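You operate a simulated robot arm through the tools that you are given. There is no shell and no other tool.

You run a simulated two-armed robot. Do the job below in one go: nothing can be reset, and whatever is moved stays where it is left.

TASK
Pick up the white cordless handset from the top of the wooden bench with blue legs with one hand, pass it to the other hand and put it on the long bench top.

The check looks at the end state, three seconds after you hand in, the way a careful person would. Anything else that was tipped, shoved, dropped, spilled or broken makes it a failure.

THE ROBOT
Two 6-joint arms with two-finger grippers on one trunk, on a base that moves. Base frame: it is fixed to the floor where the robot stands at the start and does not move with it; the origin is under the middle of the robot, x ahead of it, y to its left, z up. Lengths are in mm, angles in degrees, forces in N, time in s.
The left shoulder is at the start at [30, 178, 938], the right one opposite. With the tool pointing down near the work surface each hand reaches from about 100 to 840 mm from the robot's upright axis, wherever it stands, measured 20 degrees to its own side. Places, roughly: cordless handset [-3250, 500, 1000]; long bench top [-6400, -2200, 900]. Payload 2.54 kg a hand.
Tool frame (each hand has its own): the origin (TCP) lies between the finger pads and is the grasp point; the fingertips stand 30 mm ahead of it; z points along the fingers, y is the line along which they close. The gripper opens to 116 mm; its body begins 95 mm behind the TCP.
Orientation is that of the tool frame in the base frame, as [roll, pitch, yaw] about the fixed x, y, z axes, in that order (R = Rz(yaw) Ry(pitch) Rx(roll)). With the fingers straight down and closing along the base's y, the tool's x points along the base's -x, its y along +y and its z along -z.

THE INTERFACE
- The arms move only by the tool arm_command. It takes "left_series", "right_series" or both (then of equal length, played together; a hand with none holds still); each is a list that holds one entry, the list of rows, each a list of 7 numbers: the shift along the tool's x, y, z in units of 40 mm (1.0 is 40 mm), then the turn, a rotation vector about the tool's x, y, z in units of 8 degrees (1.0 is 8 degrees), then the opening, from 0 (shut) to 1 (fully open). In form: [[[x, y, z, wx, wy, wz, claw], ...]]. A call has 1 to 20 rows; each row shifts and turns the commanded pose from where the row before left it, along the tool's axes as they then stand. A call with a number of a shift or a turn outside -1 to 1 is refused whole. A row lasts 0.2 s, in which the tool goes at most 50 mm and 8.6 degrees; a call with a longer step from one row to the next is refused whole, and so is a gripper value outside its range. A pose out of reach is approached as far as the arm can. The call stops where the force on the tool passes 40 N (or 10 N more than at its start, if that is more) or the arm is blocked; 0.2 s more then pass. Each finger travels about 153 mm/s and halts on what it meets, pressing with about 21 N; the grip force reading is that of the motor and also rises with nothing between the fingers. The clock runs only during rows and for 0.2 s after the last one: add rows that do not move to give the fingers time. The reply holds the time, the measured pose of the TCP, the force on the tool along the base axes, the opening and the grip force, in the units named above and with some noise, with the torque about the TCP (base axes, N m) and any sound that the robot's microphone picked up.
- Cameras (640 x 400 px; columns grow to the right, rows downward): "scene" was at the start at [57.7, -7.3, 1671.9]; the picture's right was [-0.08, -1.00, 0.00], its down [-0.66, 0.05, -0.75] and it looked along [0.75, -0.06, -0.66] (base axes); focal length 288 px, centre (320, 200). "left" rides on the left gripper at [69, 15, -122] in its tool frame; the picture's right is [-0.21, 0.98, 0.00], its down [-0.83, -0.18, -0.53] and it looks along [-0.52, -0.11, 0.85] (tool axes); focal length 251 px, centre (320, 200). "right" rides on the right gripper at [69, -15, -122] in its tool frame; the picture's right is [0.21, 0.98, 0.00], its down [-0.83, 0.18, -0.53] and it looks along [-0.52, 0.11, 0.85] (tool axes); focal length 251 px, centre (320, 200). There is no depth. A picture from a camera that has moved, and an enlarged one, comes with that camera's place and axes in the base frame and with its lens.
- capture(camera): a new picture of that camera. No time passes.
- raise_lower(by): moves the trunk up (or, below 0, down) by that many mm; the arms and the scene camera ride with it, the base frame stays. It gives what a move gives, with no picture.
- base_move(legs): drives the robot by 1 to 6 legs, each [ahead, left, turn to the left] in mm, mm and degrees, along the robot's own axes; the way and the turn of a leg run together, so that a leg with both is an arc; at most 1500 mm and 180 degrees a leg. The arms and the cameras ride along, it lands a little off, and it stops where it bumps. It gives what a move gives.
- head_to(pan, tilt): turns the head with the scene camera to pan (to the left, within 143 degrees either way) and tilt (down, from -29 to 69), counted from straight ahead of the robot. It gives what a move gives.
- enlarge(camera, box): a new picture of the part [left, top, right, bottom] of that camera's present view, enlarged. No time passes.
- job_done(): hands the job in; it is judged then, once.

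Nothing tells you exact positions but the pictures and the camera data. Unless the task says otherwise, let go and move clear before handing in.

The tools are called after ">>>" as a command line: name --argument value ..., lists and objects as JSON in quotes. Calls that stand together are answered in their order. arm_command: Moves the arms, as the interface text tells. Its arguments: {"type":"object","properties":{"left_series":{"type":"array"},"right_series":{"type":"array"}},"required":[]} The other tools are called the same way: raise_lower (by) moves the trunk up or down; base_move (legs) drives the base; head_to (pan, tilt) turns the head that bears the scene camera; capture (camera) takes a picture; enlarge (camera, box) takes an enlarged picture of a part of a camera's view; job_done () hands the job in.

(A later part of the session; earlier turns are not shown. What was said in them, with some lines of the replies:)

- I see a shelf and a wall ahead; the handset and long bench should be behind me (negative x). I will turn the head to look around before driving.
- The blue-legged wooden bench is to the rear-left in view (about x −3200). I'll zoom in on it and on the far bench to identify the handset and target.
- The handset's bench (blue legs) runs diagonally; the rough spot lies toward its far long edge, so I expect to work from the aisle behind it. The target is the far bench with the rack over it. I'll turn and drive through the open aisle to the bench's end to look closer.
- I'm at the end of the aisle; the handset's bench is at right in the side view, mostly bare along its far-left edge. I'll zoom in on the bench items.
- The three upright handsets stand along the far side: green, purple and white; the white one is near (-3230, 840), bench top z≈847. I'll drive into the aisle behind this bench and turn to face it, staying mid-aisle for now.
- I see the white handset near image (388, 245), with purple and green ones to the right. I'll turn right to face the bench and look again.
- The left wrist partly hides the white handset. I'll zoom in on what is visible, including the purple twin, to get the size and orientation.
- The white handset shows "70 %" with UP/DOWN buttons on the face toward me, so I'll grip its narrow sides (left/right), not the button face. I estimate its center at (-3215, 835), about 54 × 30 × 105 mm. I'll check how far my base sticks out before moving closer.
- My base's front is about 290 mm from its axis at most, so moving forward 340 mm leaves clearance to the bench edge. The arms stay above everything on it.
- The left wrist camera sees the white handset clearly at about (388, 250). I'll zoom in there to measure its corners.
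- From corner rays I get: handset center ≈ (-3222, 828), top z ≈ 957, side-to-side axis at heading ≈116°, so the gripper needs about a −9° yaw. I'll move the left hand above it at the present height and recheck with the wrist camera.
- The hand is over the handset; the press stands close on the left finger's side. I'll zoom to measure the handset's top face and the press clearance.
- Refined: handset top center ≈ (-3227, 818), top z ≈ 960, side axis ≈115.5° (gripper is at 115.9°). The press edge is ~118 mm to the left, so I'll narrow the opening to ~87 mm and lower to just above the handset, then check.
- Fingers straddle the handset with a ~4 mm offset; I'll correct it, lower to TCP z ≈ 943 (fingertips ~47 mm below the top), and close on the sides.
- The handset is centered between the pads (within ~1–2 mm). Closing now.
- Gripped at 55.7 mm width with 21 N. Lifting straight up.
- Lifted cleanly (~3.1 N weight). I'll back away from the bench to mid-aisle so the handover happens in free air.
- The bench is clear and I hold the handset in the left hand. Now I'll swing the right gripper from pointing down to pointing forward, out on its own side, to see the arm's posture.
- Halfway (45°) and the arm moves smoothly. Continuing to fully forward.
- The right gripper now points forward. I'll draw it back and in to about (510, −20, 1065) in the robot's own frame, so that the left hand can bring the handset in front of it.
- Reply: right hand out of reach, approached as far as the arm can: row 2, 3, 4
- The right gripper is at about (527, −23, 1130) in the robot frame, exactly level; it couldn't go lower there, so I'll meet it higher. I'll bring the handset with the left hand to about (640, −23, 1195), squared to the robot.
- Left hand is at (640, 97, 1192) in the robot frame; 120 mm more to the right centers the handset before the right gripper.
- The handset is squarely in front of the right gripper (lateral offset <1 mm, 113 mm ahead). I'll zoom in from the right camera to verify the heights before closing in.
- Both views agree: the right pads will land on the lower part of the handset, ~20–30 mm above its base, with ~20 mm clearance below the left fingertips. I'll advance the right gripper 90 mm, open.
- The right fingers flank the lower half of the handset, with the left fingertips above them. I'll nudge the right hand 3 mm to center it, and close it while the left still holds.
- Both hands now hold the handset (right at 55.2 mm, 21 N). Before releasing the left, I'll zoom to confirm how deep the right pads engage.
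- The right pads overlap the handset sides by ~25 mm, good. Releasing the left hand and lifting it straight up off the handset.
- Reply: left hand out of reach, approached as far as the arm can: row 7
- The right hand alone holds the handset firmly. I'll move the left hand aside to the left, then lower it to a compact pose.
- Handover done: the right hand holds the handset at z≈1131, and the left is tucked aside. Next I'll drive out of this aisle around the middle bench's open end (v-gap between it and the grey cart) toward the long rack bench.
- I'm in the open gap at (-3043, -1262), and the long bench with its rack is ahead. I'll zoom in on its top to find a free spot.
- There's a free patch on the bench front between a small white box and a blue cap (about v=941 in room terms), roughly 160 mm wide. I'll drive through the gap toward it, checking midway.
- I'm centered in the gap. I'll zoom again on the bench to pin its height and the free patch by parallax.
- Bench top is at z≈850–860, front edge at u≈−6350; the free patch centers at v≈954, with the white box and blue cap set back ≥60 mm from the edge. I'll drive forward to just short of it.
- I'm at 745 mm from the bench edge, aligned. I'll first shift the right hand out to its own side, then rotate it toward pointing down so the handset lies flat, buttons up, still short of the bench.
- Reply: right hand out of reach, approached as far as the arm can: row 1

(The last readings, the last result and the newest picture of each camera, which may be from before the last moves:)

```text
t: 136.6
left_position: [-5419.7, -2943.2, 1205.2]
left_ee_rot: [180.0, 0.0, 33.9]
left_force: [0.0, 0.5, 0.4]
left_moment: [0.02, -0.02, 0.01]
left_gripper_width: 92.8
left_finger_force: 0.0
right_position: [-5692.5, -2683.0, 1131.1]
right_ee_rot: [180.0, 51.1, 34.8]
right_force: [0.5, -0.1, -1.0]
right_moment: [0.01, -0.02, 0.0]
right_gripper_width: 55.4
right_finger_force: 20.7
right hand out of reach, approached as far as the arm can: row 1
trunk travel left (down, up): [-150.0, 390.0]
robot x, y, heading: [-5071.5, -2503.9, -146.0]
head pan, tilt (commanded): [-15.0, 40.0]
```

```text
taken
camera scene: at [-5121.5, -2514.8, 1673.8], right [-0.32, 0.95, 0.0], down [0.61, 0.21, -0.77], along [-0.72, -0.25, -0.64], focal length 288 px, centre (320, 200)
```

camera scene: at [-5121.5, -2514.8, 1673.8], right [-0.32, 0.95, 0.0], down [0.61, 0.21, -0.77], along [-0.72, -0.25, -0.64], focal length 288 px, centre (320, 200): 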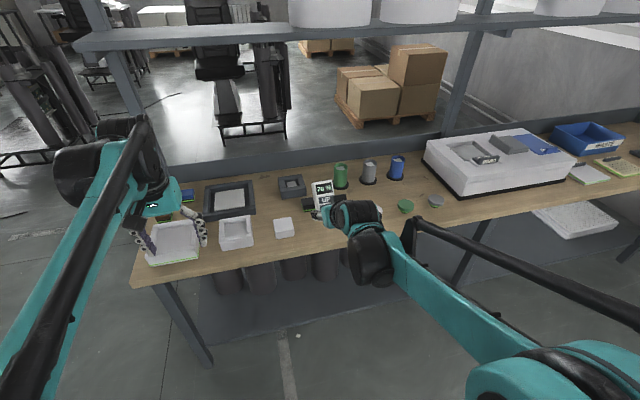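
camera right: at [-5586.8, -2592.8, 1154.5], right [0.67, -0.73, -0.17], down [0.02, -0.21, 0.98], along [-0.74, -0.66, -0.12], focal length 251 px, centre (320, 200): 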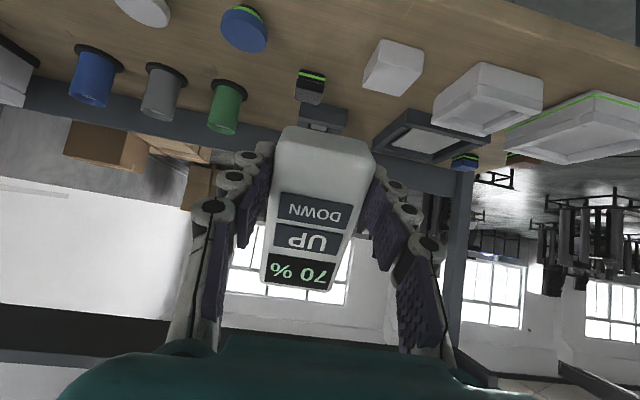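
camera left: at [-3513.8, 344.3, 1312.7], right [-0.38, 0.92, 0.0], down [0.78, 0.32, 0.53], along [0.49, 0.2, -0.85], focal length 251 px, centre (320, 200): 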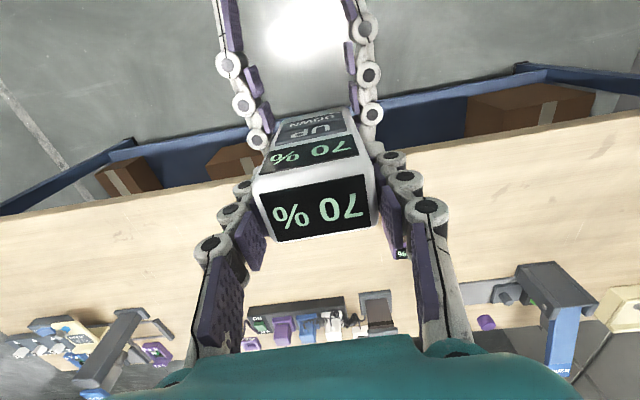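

The tool is at 51° and the handset is steady in the grip. Continuing to straight down.

>>> arm_command --right_series '[[[0, 0, 0, 0, 0.9125, 0, 0], [0, 0, 0, 0, 0.9125, 0, 0], [0, 0, 0, 0, 0.9125, 0, 0], [0, 0, 0, 0, 0.9125, 0, 0], [0, 0, 0, 0, 0.9125, 0, 0], [0, 0, 0, 0, 0.9125, 0, 0], [0, 0, 0, 0, 0.9125, 0, 0], [0, 0, 0, 0, 0, 0, 0]]]'

>>> capture --camera "right"

>>> capture --camera "scene"

```text
t: 138.4
left_position: [-5418.8, -2942.2, 1205.9]
left_ee_rot: [-180.0, 0.0, 33.9]
left_force: [0.1, -0.1, -0.9]
left_moment: [-0.03, 0.02, -0.03]
left_gripper_width: 92.8
left_finger_force: 0.1
right_position: [-5690.8, -2684.6, 1132.4]
right_ee_rot: [180.0, -0.1, 34.9]
right_force: [0.5, 0.6, 0.4]
right_moment: [0.04, -0.02, 0.0]
right_gripper_width: 55.5
right_finger_force: 21.6
trunk travel left (down, up): [-150.0, 390.0]
robot x, y, heading: [-5071.6, -2504.4, -146.0]
head pan, tilt (commanded): [-15.0, 40.0]
```

```text
taken
camera right: at [-5642.5, -2632.8, 1254.1], right [0.73, -0.68, 0.0], down [-0.57, -0.62, 0.53], along [-0.36, -0.39, -0.85], focal length 251 px, centre (320, 200)
```

right: 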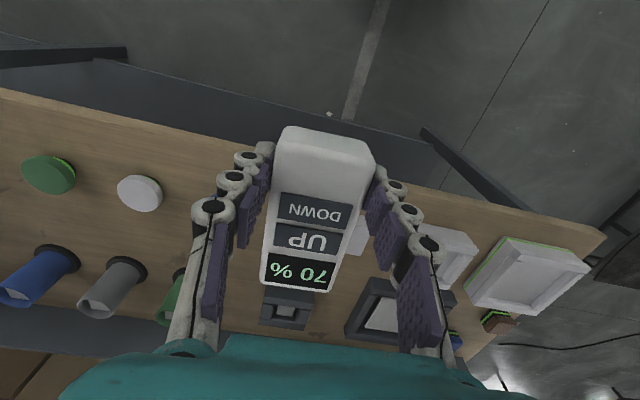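

```text
taken
camera scene: at [-5120.9, -2514.4, 1673.9], right [-0.32, 0.95, 0.0], down [0.61, 0.21, -0.77], along [-0.72, -0.25, -0.64], focal length 288 px, centre (320, 200)
```

scene: 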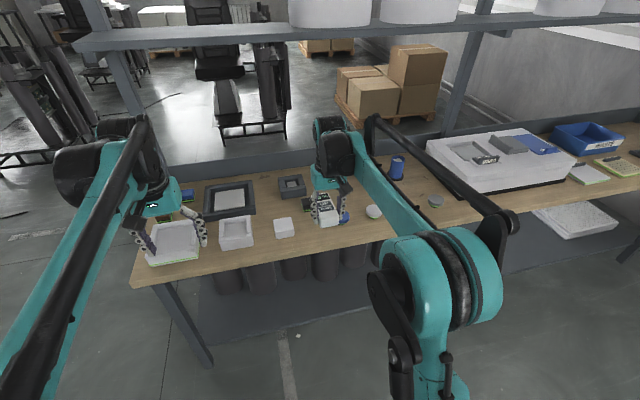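

The handset now lies flat in the grip, buttons up, its base toward me. I'll roll 150 mm forward, then check the placement spot with the cameras.

>>> base_move --legs '[[150, 0, 0]]'

>>> head_to --pan -10 --tilt 50

>>> capture --camera "scene"

>>> capture --camera "right"

```text
t: 139.8
left_position: [-5546.8, -3027.5, 1204.3]
left_ee_rot: [-180.0, -0.1, 33.9]
left_force: [0.7, 0.1, -0.2]
left_moment: [0.05, -0.05, 0.02]
left_gripper_width: 92.8
left_finger_force: 0.0
right_position: [-5818.5, -2770.4, 1132.0]
right_ee_rot: [-179.9, 0.0, 34.8]
right_force: [-0.1, -0.1, -0.8]
right_moment: [0.05, -0.07, 0.02]
right_gripper_width: 55.5
right_finger_force: 20.8
trunk travel left (down, up): [-150.0, 390.0]
robot x, y, heading: [-5194.9, -2585.6, -146.1]
head pan, tilt (commanded): [-15.0, 40.0]
```

```text
t: 140.5
left_position: [-5543.8, -3026.7, 1205.9]
left_ee_rot: [-179.9, 0.1, 33.9]
left_force: [-0.7, -1.3, -0.1]
left_moment: [-0.03, 0.02, 0.02]
left_gripper_width: 92.8
left_finger_force: 0.0
right_position: [-5816.6, -2768.8, 1131.9]
right_ee_rot: [-180.0, 0.1, 34.8]
right_force: [1.0, 0.0, 0.2]
right_moment: [0.0, -0.02, 0.01]
right_gripper_width: 55.5
right_finger_force: 20.7
trunk travel left (down, up): [-150.0, 390.0]
robot x, y, heading: [-5196.2, -2589.3, -146.0]
head pan, tilt (commanded): [-10.0, 50.0]
```

```text
taken
camera scene: at [-5236.7, -2602.4, 1659.7], right [-0.4, 0.91, 0.0], down [0.7, 0.31, -0.64], along [-0.59, -0.26, -0.77], focal length 288 px, centre (320, 200)
```

scene: 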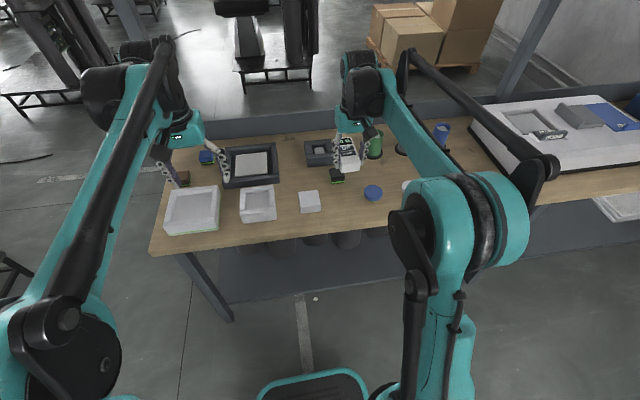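

```text
taken
camera right: at [-5768.2, -2717.0, 1253.7], right [0.73, -0.68, 0.0], down [-0.57, -0.62, 0.54], along [-0.36, -0.39, -0.84], focal length 251 px, centre (320, 200)
```

right: 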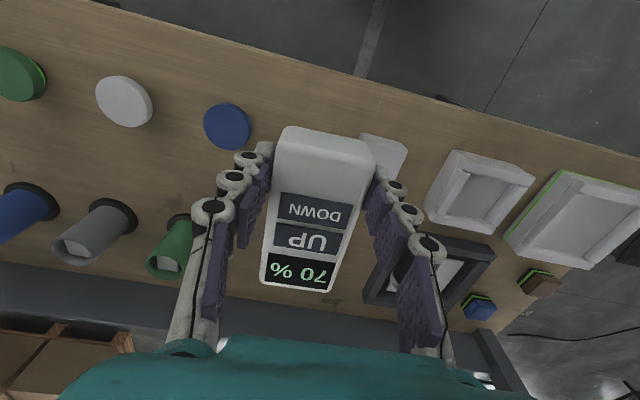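

The spot is confirmed: gap centre v≈957, bench edge u≈−6331; the TCP is at (−6374, 947). I'll shift 15 mm forward and 10 mm right, and lower 180 mm, then check.

>>> arm_command --right_series '[[[-0.375, -0.25, 0, 0, 0, 0, 0], [0, 0, 0.6, 0, 0, 0, 0], [0, 0, 0.8, 0, 0, 0, 0], [0, 0, 0.8, 0, 0, 0, 0], [0, 0, 0.8, 0, 0, 0, 0], [0, 0, 0.8, 0, 0, 0, 0], [0, 0, 0.7, 0, 0, 0, 0], [0, 0, 0, 0, 0, 0, 0]]]'

>>> capture --camera "right"

>>> enlarge --camera "scene" --box '[270, 120, 430, 240]'

```text
t: 142.3
left_position: [-5544.5, -3028.2, 1205.3]
left_ee_rot: [180.0, 0.0, 33.9]
left_force: [-0.1, -0.3, 0.2]
left_moment: [0.03, 0.0, -0.02]
left_gripper_width: 92.8
left_finger_force: 0.0
right_position: [-5834.0, -2768.6, 952.8]
right_ee_rot: [180.0, 0.1, 34.7]
right_force: [-0.2, 0.4, -0.4]
right_moment: [0.02, -0.03, 0.01]
right_gripper_width: 55.4
right_finger_force: 20.9
trunk travel left (down, up): [-150.0, 390.0]
robot x, y, heading: [-5195.1, -2585.7, -146.1]
head pan, tilt (commanded): [-10.0, 50.0]
```

```text
taken
camera right: at [-5785.1, -2717.3, 1075.3], right [0.73, -0.68, 0.0], down [-0.57, -0.62, 0.54], along [-0.36, -0.39, -0.84], focal length 251 px, centre (320, 200)
```

right: 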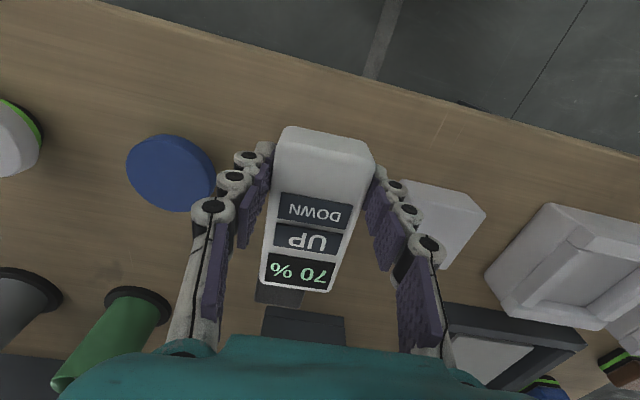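

```text
3.33 times, centred on (350, 180) of scene
camera zoom: at [-5236.5, -2602.6, 1659.7], right [-0.4, 0.91, 0.0], down [0.7, 0.31, -0.64], along [-0.59, -0.26, -0.77], focal length 960 px, centre (220, 267)
```

zoom: 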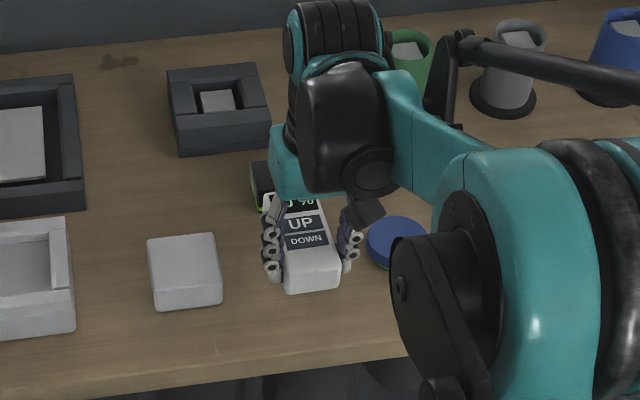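

Clearances look good: cap edge ~79 mm to the right of the TCP, clip ~50 mm beyond the handset's top end. Lowering 40 mm more, then I'll feel for contact in small steps.

>>> arm_command --right_series '[[[0, 0, 0.3, 0, 0, 0, 0], [0, 0, 0.3, 0, 0, 0, 0], [0, 0, 0.25, 0, 0, 0, 0], [0, 0, 0.15, 0, 0, 0, 0], [0, 0, 0, 0, 0, 0, 0]]]'

>>> enlarge --camera "scene" --box '[270, 120, 430, 240]'

>>> capture --camera "right"

```text
t: 143.5
left_position: [-5543.9, -3027.0, 1205.3]
left_ee_rot: [180.0, -0.1, 33.8]
left_force: [-0.3, -0.8, -0.2]
left_moment: [-0.04, 0.01, -0.01]
left_gripper_width: 92.9
left_finger_force: 0.2
right_position: [-5835.0, -2771.1, 913.9]
right_ee_rot: [-179.9, 0.0, 34.7]
right_force: [0.8, 1.1, -0.4]
right_moment: [-0.01, -0.03, 0.0]
right_gripper_width: 55.4
right_finger_force: 21.3
trunk travel left (down, up): [-150.0, 390.0]
robot x, y, heading: [-5194.2, -2584.3, -146.2]
head pan, tilt (commanded): [-10.0, 50.0]
```

```text
3.33 times, centred on (350, 180) of scene
camera zoom: at [-5237.1, -2602.8, 1659.7], right [-0.4, 0.91, 0.0], down [0.7, 0.31, -0.64], along [-0.59, -0.26, -0.77], focal length 960 px, centre (220, 267)
```

zoom: 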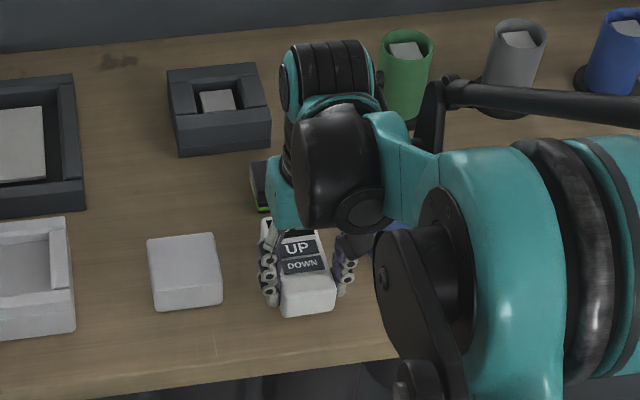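

```text
taken
camera right: at [-5787.0, -2719.1, 1035.0], right [0.73, -0.68, 0.0], down [-0.57, -0.62, 0.54], along [-0.36, -0.39, -0.84], focal length 251 px, centre (320, 200)
```

right: 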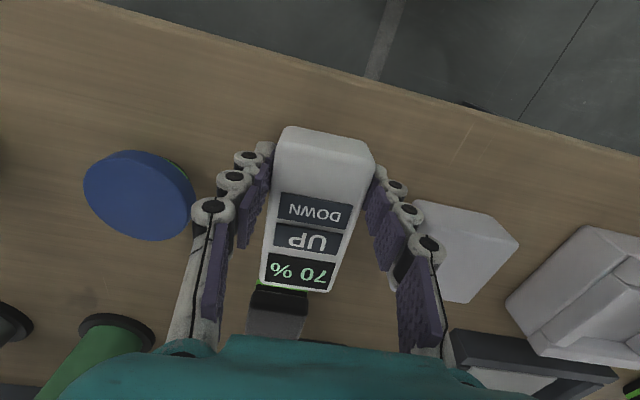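

Clear on all sides. Now feeling downward in small steps.

>>> arm_command --right_series '[[[0, 0, 0.1, 0, 0, 0, 0], [0, 0, 0.1, 0, 0, 0, 0], [0, 0, 0, 0, 0, 0, 0]]]'

```text
t: 144.3
left_position: [-5544.1, -3026.9, 1204.7]
left_ee_rot: [-180.0, 0.0, 33.9]
left_force: [0.4, -0.8, -0.1]
left_moment: [0.01, 0.03, -0.02]
left_gripper_width: 92.8
left_finger_force: 0.1
right_position: [-5835.2, -2771.1, 905.9]
right_ee_rot: [-180.0, 0.1, 34.7]
right_force: [-0.2, 0.7, -0.5]
right_moment: [0.0, -0.01, 0.0]
right_gripper_width: 55.5
right_finger_force: 21.0
trunk travel left (down, up): [-150.0, 390.0]
robot x, y, heading: [-5195.9, -2589.5, -146.0]
head pan, tilt (commanded): [-10.0, 50.0]
```

No contact at z=906 yet; continuing.

>>> arm_command --right_series '[[[0, 0, 0.08, 0, 0, 0, 0], [0, 0, 0, 0, 0, 0, 0]]]'

>>> arm_command --right_series '[[[0, 0, 0.08, 0, 0, 0, 0], [0, 0, 0, 0, 0, 0, 0]]]'

>>> enlarge --camera "scene" --box '[320, 180, 380, 220]'

```text
t: 144.9
left_position: [-5545.5, -3027.4, 1204.6]
left_ee_rot: [180.0, 0.0, 33.9]
left_force: [0.1, -1.0, 0.1]
left_moment: [0.0, 0.0, -0.02]
left_gripper_width: 92.8
left_finger_force: 0.1
right_position: [-5835.6, -2771.2, 902.1]
right_ee_rot: [-180.0, 0.1, 34.8]
right_force: [0.1, 0.1, 0.7]
right_moment: [0.04, -0.07, 0.01]
right_gripper_width: 55.3
right_finger_force: 20.9
trunk travel left (down, up): [-150.0, 390.0]
robot x, y, heading: [-5193.4, -2590.0, -146.1]
head pan, tilt (commanded): [-10.0, 50.0]
```

```text
t: 145.5
left_position: [-5544.8, -3026.5, 1204.7]
left_ee_rot: [179.9, -0.1, 33.9]
left_force: [0.0, 0.2, 0.0]
left_moment: [-0.02, 0.0, 0.0]
left_gripper_width: 92.5
left_finger_force: 0.0
right_position: [-5835.4, -2769.5, 899.0]
right_ee_rot: [-179.9, 0.2, 34.8]
right_force: [0.6, 1.5, 0.0]
right_moment: [0.06, -0.02, 0.0]
right_gripper_width: 55.6
right_finger_force: 21.3
trunk travel left (down, up): [-150.0, 390.0]
robot x, y, heading: [-5194.8, -2588.7, -145.9]
head pan, tilt (commanded): [-10.0, 50.0]
```

```text
10.00 times, centred on (350, 200) of scene
camera zoom: at [-5237.1, -2602.8, 1659.7], right [-0.4, 0.91, 0.0], down [0.7, 0.31, -0.64], along [-0.59, -0.26, -0.77], focal length 2880 px, centre (20, 200)
```

zoom: 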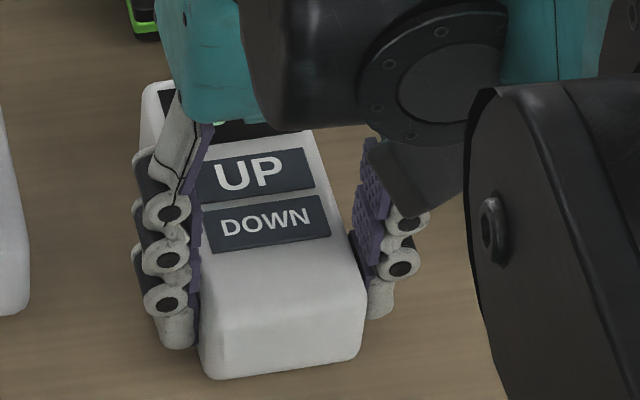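

No contact at 899; continuing in ~3 mm steps.

>>> arm_command --right_series '[[[0, 0, 0.07, 0, 0, 0, 0], [0, 0, 0, 0, 0, 0, 0]]]'

>>> arm_command --right_series '[[[0, 0, 0.07, 0, 0, 0, 0], [0, 0, 0, 0, 0, 0, 0]]]'

```text
t: 146.1
left_position: [-5544.3, -3026.7, 1205.6]
left_ee_rot: [180.0, 0.1, 33.9]
left_force: [0.2, -0.4, 0.0]
left_moment: [0.0, 0.01, -0.01]
left_gripper_width: 93.0
left_finger_force: 0.1
right_position: [-5835.1, -2769.8, 898.2]
right_ee_rot: [180.0, 0.2, 34.8]
right_force: [-5.7, -0.8, 14.9]
right_moment: [0.07, 0.06, 0.03]
right_gripper_width: 55.8
right_finger_force: 20.6
trunk travel left (down, up): [-150.0, 390.0]
robot x, y, heading: [-5196.6, -2588.3, -146.1]
head pan, tilt (commanded): [-10.0, 50.0]
```

```text
t: 146.7
left_position: [-5543.8, -3025.9, 1205.7]
left_ee_rot: [-179.9, 0.1, 33.9]
left_force: [0.4, 0.6, 0.3]
left_moment: [-0.02, 0.03, 0.0]
left_gripper_width: 92.5
left_finger_force: 0.0
right_position: [-5833.8, -2771.0, 894.3]
right_ee_rot: [-179.9, 0.2, 34.8]
right_force: [-2.1, 3.3, 15.0]
right_moment: [0.19, 0.02, 0.0]
right_gripper_width: 55.4
right_finger_force: 21.2
trunk travel left (down, up): [-150.0, 390.0]
robot x, y, heading: [-5197.6, -2588.2, -146.0]
head pan, tilt (commanded): [-10.0, 50.0]
```

Contact felt (15 N) around z≈896. Looking before release.

>>> enlarge --camera "scene" --box '[310, 160, 400, 220]'

>>> capture --camera "right"

>>> capture --camera "left"

```text
6.67 times, centred on (355, 190) of scene
camera zoom: at [-5235.4, -2601.7, 1659.8], right [-0.4, 0.91, 0.0], down [0.7, 0.31, -0.64], along [-0.59, -0.26, -0.77], focal length 1920 px, centre (87, 267)
```

zoom: 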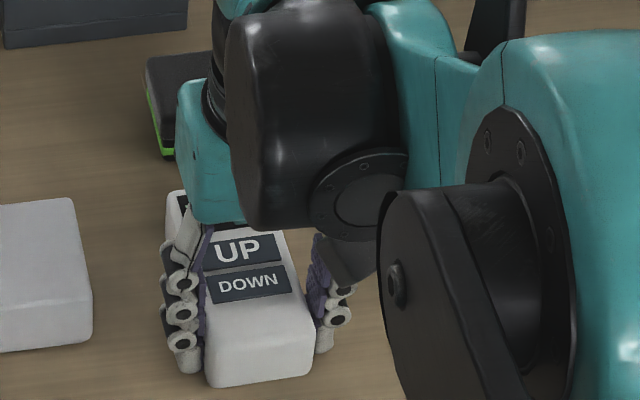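

```text
taken
camera right: at [-5785.2, -2718.5, 1015.1], right [0.73, -0.68, 0.0], down [-0.57, -0.62, 0.54], along [-0.36, -0.39, -0.84], focal length 251 px, centre (320, 200)
```

right: 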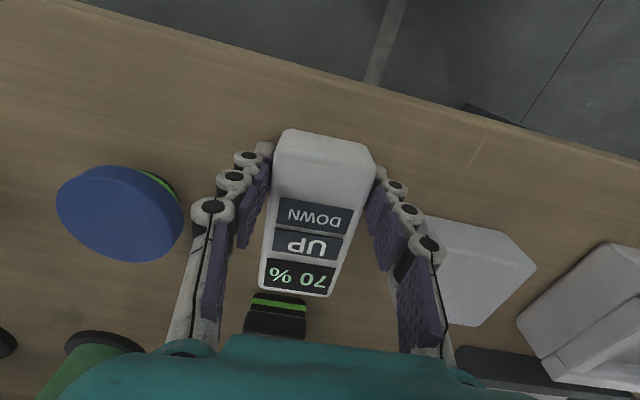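

```text
taken
camera left: at [-5479.1, -2999.3, 1326.5], right [0.37, -0.93, 0.0], down [-0.79, -0.31, 0.53], along [-0.5, -0.2, -0.84], focal length 251 px, centre (320, 200)
```

left: 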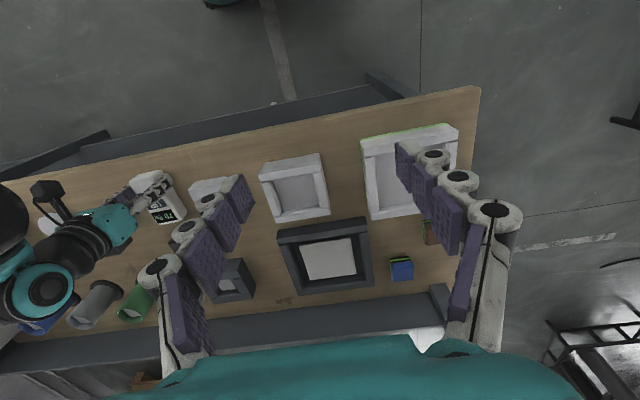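

The handset sits on the bench with the clip, cap and box untouched. Opening the right gripper moderately (to ~75 mm), then checking.

>>> arm_command --right_series '[[[0, 0, 0, 0, 0, 0, 0.52], [0, 0, 0, 0, 0, 0, 0.58], [0, 0, 0, 0, 0, 0, 0.65], [0, 0, 0, 0, 0, 0, 0.65]]]'

>>> capture --camera "right"

>>> enlarge --camera "scene" --box '[310, 160, 400, 220]'

```text
t: 147.7
left_position: [-5545.4, -3026.6, 1205.8]
left_ee_rot: [180.0, 0.0, 33.9]
left_force: [-0.3, 0.5, -0.9]
left_moment: [0.01, 0.03, 0.03]
left_gripper_width: 93.0
left_finger_force: 0.1
right_position: [-5834.4, -2771.3, 892.4]
right_ee_rot: [180.0, 0.2, 34.8]
right_force: [0.2, 0.0, 0.0]
right_moment: [-0.03, 0.02, 0.0]
right_gripper_width: 75.6
right_finger_force: 0.1
trunk travel left (down, up): [-150.0, 390.0]
robot x, y, heading: [-5195.3, -2589.8, -146.1]
head pan, tilt (commanded): [-10.0, 50.0]
```

```text
taken
camera right: at [-5786.1, -2719.4, 1014.2], right [0.73, -0.68, 0.0], down [-0.57, -0.62, 0.54], along [-0.36, -0.39, -0.84], focal length 251 px, centre (320, 200)
```

right: 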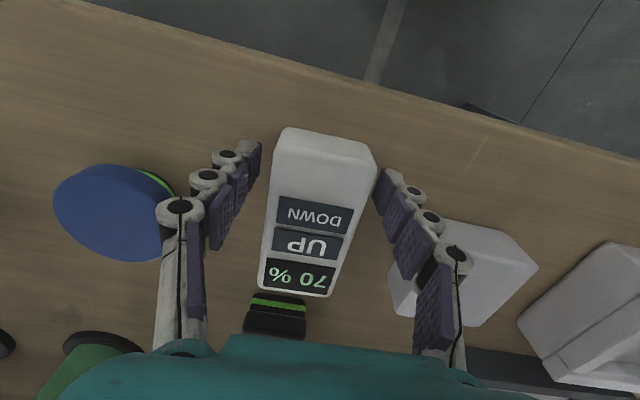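

```text
6.67 times, centred on (355, 190) of scene
camera zoom: at [-5236.9, -2602.8, 1659.7], right [-0.4, 0.91, 0.0], down [0.7, 0.31, -0.64], along [-0.59, -0.26, -0.77], focal length 1920 px, centre (87, 267)
```

zoom: 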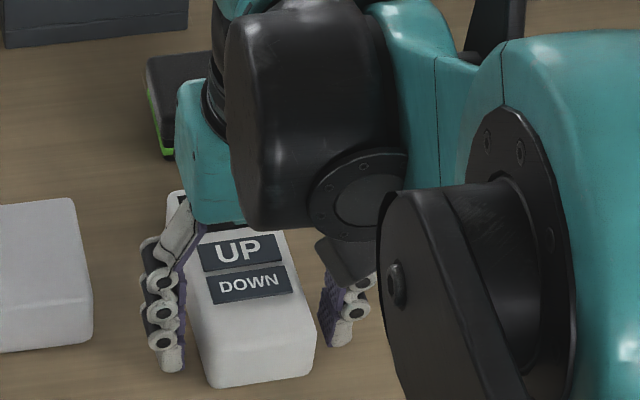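

Released and the handset stays put, lying flat. Lifting the right hand straight up.

>>> arm_command --right_series '[[[0, 0, -0.3, 0, 0, 0, 0.65], [0, 0, -0.5, 0, 0, 0, 0.65], [0, 0, -0.8, 0, 0, 0, 0.65], [0, 0, -0.8, 0, 0, 0, 0.65], [0, 0, -0.8, 0, 0, 0, 0.65], [0, 0, -0.8, 0, 0, 0, 0.65], [0, 0, -0.8, 0, 0, 0, 0.65], [0, 0, -0.5, 0, 0, 0, 0.65], [0, 0, 0, 0, 0, 0, 0.65]]]'

>>> capture --camera "right"

>>> capture --camera "scene"

```text
t: 149.7
left_position: [-5545.5, -3027.0, 1205.3]
left_ee_rot: [179.9, 0.0, 34.0]
left_force: [0.1, 1.1, -0.2]
left_moment: [0.01, 0.03, -0.01]
left_gripper_width: 92.7
left_finger_force: 0.1
right_position: [-5833.1, -2770.4, 1106.9]
right_ee_rot: [180.0, 0.2, 34.8]
right_force: [-0.6, 0.3, -0.3]
right_moment: [-0.01, -0.02, -0.01]
right_gripper_width: 75.3
right_finger_force: 0.0
trunk travel left (down, up): [-150.0, 390.0]
robot x, y, heading: [-5195.5, -2587.4, -146.1]
head pan, tilt (commanded): [-10.0, 50.0]
```

```text
taken
camera right: at [-5785.3, -2718.8, 1228.8], right [0.73, -0.68, 0.0], down [-0.57, -0.62, 0.54], along [-0.36, -0.39, -0.84], focal length 251 px, centre (320, 200)
```

right: 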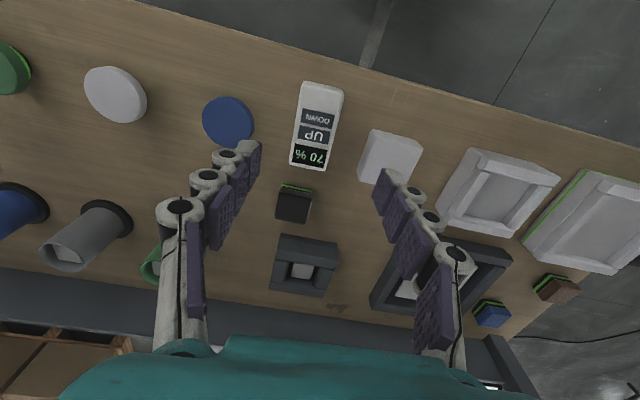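

```text
taken
camera scene: at [-5236.9, -2602.7, 1659.6], right [-0.4, 0.91, 0.0], down [0.7, 0.31, -0.64], along [-0.59, -0.26, -0.77], focal length 288 px, centre (320, 200)
```

scene: 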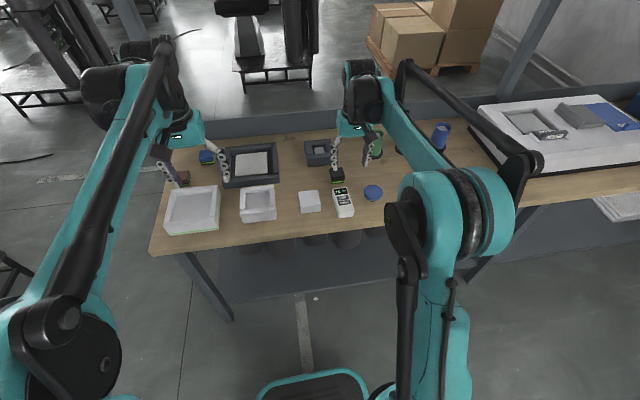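

The handset lies flat on the long bench, clear of its neighbours and inside the front edge. I'll back away so the arms are clear and take a last look.

>>> base_move --legs '[[-350, 0, 0]]'

>>> head_to --pan 0 --tilt 35

>>> enlarge --camera "scene" --box '[200, 120, 440, 270]'

>>> enlarge --camera "right" --box '[160, 40, 480, 280]'

```text
t: 151.9
left_position: [-5259.1, -2834.3, 1205.7]
left_ee_rot: [-180.0, 0.0, 33.8]
left_force: [0.0, -0.4, -0.5]
left_moment: [-0.04, -0.01, -0.01]
left_gripper_width: 92.8
left_finger_force: 0.1
right_position: [-5547.8, -2577.1, 1106.6]
right_ee_rot: [-180.0, 0.1, 34.7]
right_force: [-0.1, 0.1, 1.1]
right_moment: [-0.02, 0.01, 0.0]
right_gripper_width: 75.1
right_finger_force: 0.1
trunk travel left (down, up): [-150.0, 390.0]
robot x, y, heading: [-4909.0, -2396.9, -146.0]
head pan, tilt (commanded): [-10.0, 50.0]
```

```text
t: 152.7
left_position: [-5259.8, -2834.0, 1205.7]
left_ee_rot: [180.0, -0.1, 33.8]
left_force: [-0.6, -0.1, 0.6]
left_moment: [0.01, 0.02, 0.0]
left_gripper_width: 93.0
left_finger_force: 0.0
right_position: [-5547.5, -2579.1, 1107.1]
right_ee_rot: [179.9, 0.0, 34.7]
right_force: [-0.2, -1.0, -0.4]
right_moment: [-0.05, 0.0, 0.0]
right_gripper_width: 75.3
right_finger_force: 0.1
trunk travel left (down, up): [-150.0, 390.0]
robot x, y, heading: [-4912.5, -2401.1, -146.4]
head pan, tilt (commanded): [0.0, 35.0]
```

```text
2.67 times, centred on (320, 195) of scene
camera zoom: at [-4953.4, -2428.6, 1681.3], right [-0.56, 0.83, 0.0], down [0.48, 0.32, -0.82], along [-0.68, -0.45, -0.57], focal length 768 px, centre (320, 213)
```

zoom: 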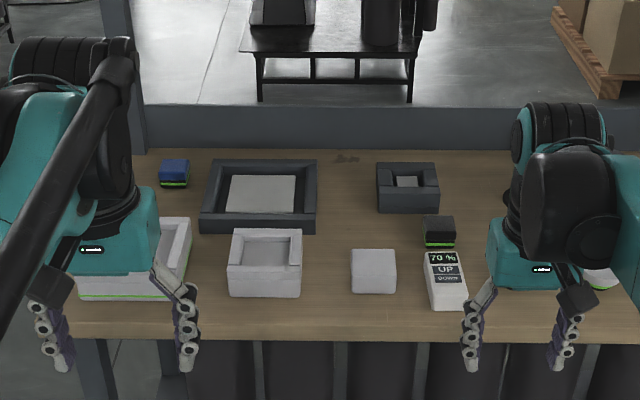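

```text
1.67 times, centred on (320, 160) of right
camera zoom: at [-5499.2, -2526.0, 1228.5], right [0.73, -0.68, 0.0], down [-0.58, -0.62, 0.54], along [-0.36, -0.39, -0.84], focal length 419 px, centre (320, 267)
```

zoom: 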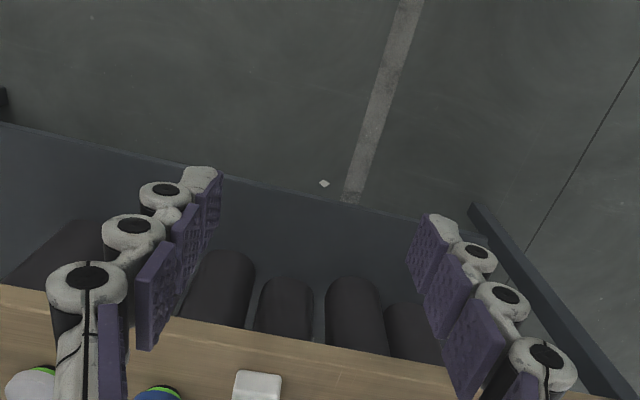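

The white handset lies flat and steady on the long bench top, well inside the front edge; its neighbours stand as before, and both hands are empty and clear. Handing in.

>>> job_done

```text
The job is handed in.
```

The white cordless handset is now on the long bench top. It lies flat on its back with the buttons up, about 30 mm in from the front edge.

I picked it up from the blue-legged bench with the left hand and passed it to the right hand in the aisle. The right hand then set it down between a small white box and a blue cap.

The last pictures of the long bench show the handset lying still and the items next to it where they were. Nothing on the blue-legged bench looked disturbed when I backed away from it. Both hands are empty, and I backed the robot 350 mm away before handing in.
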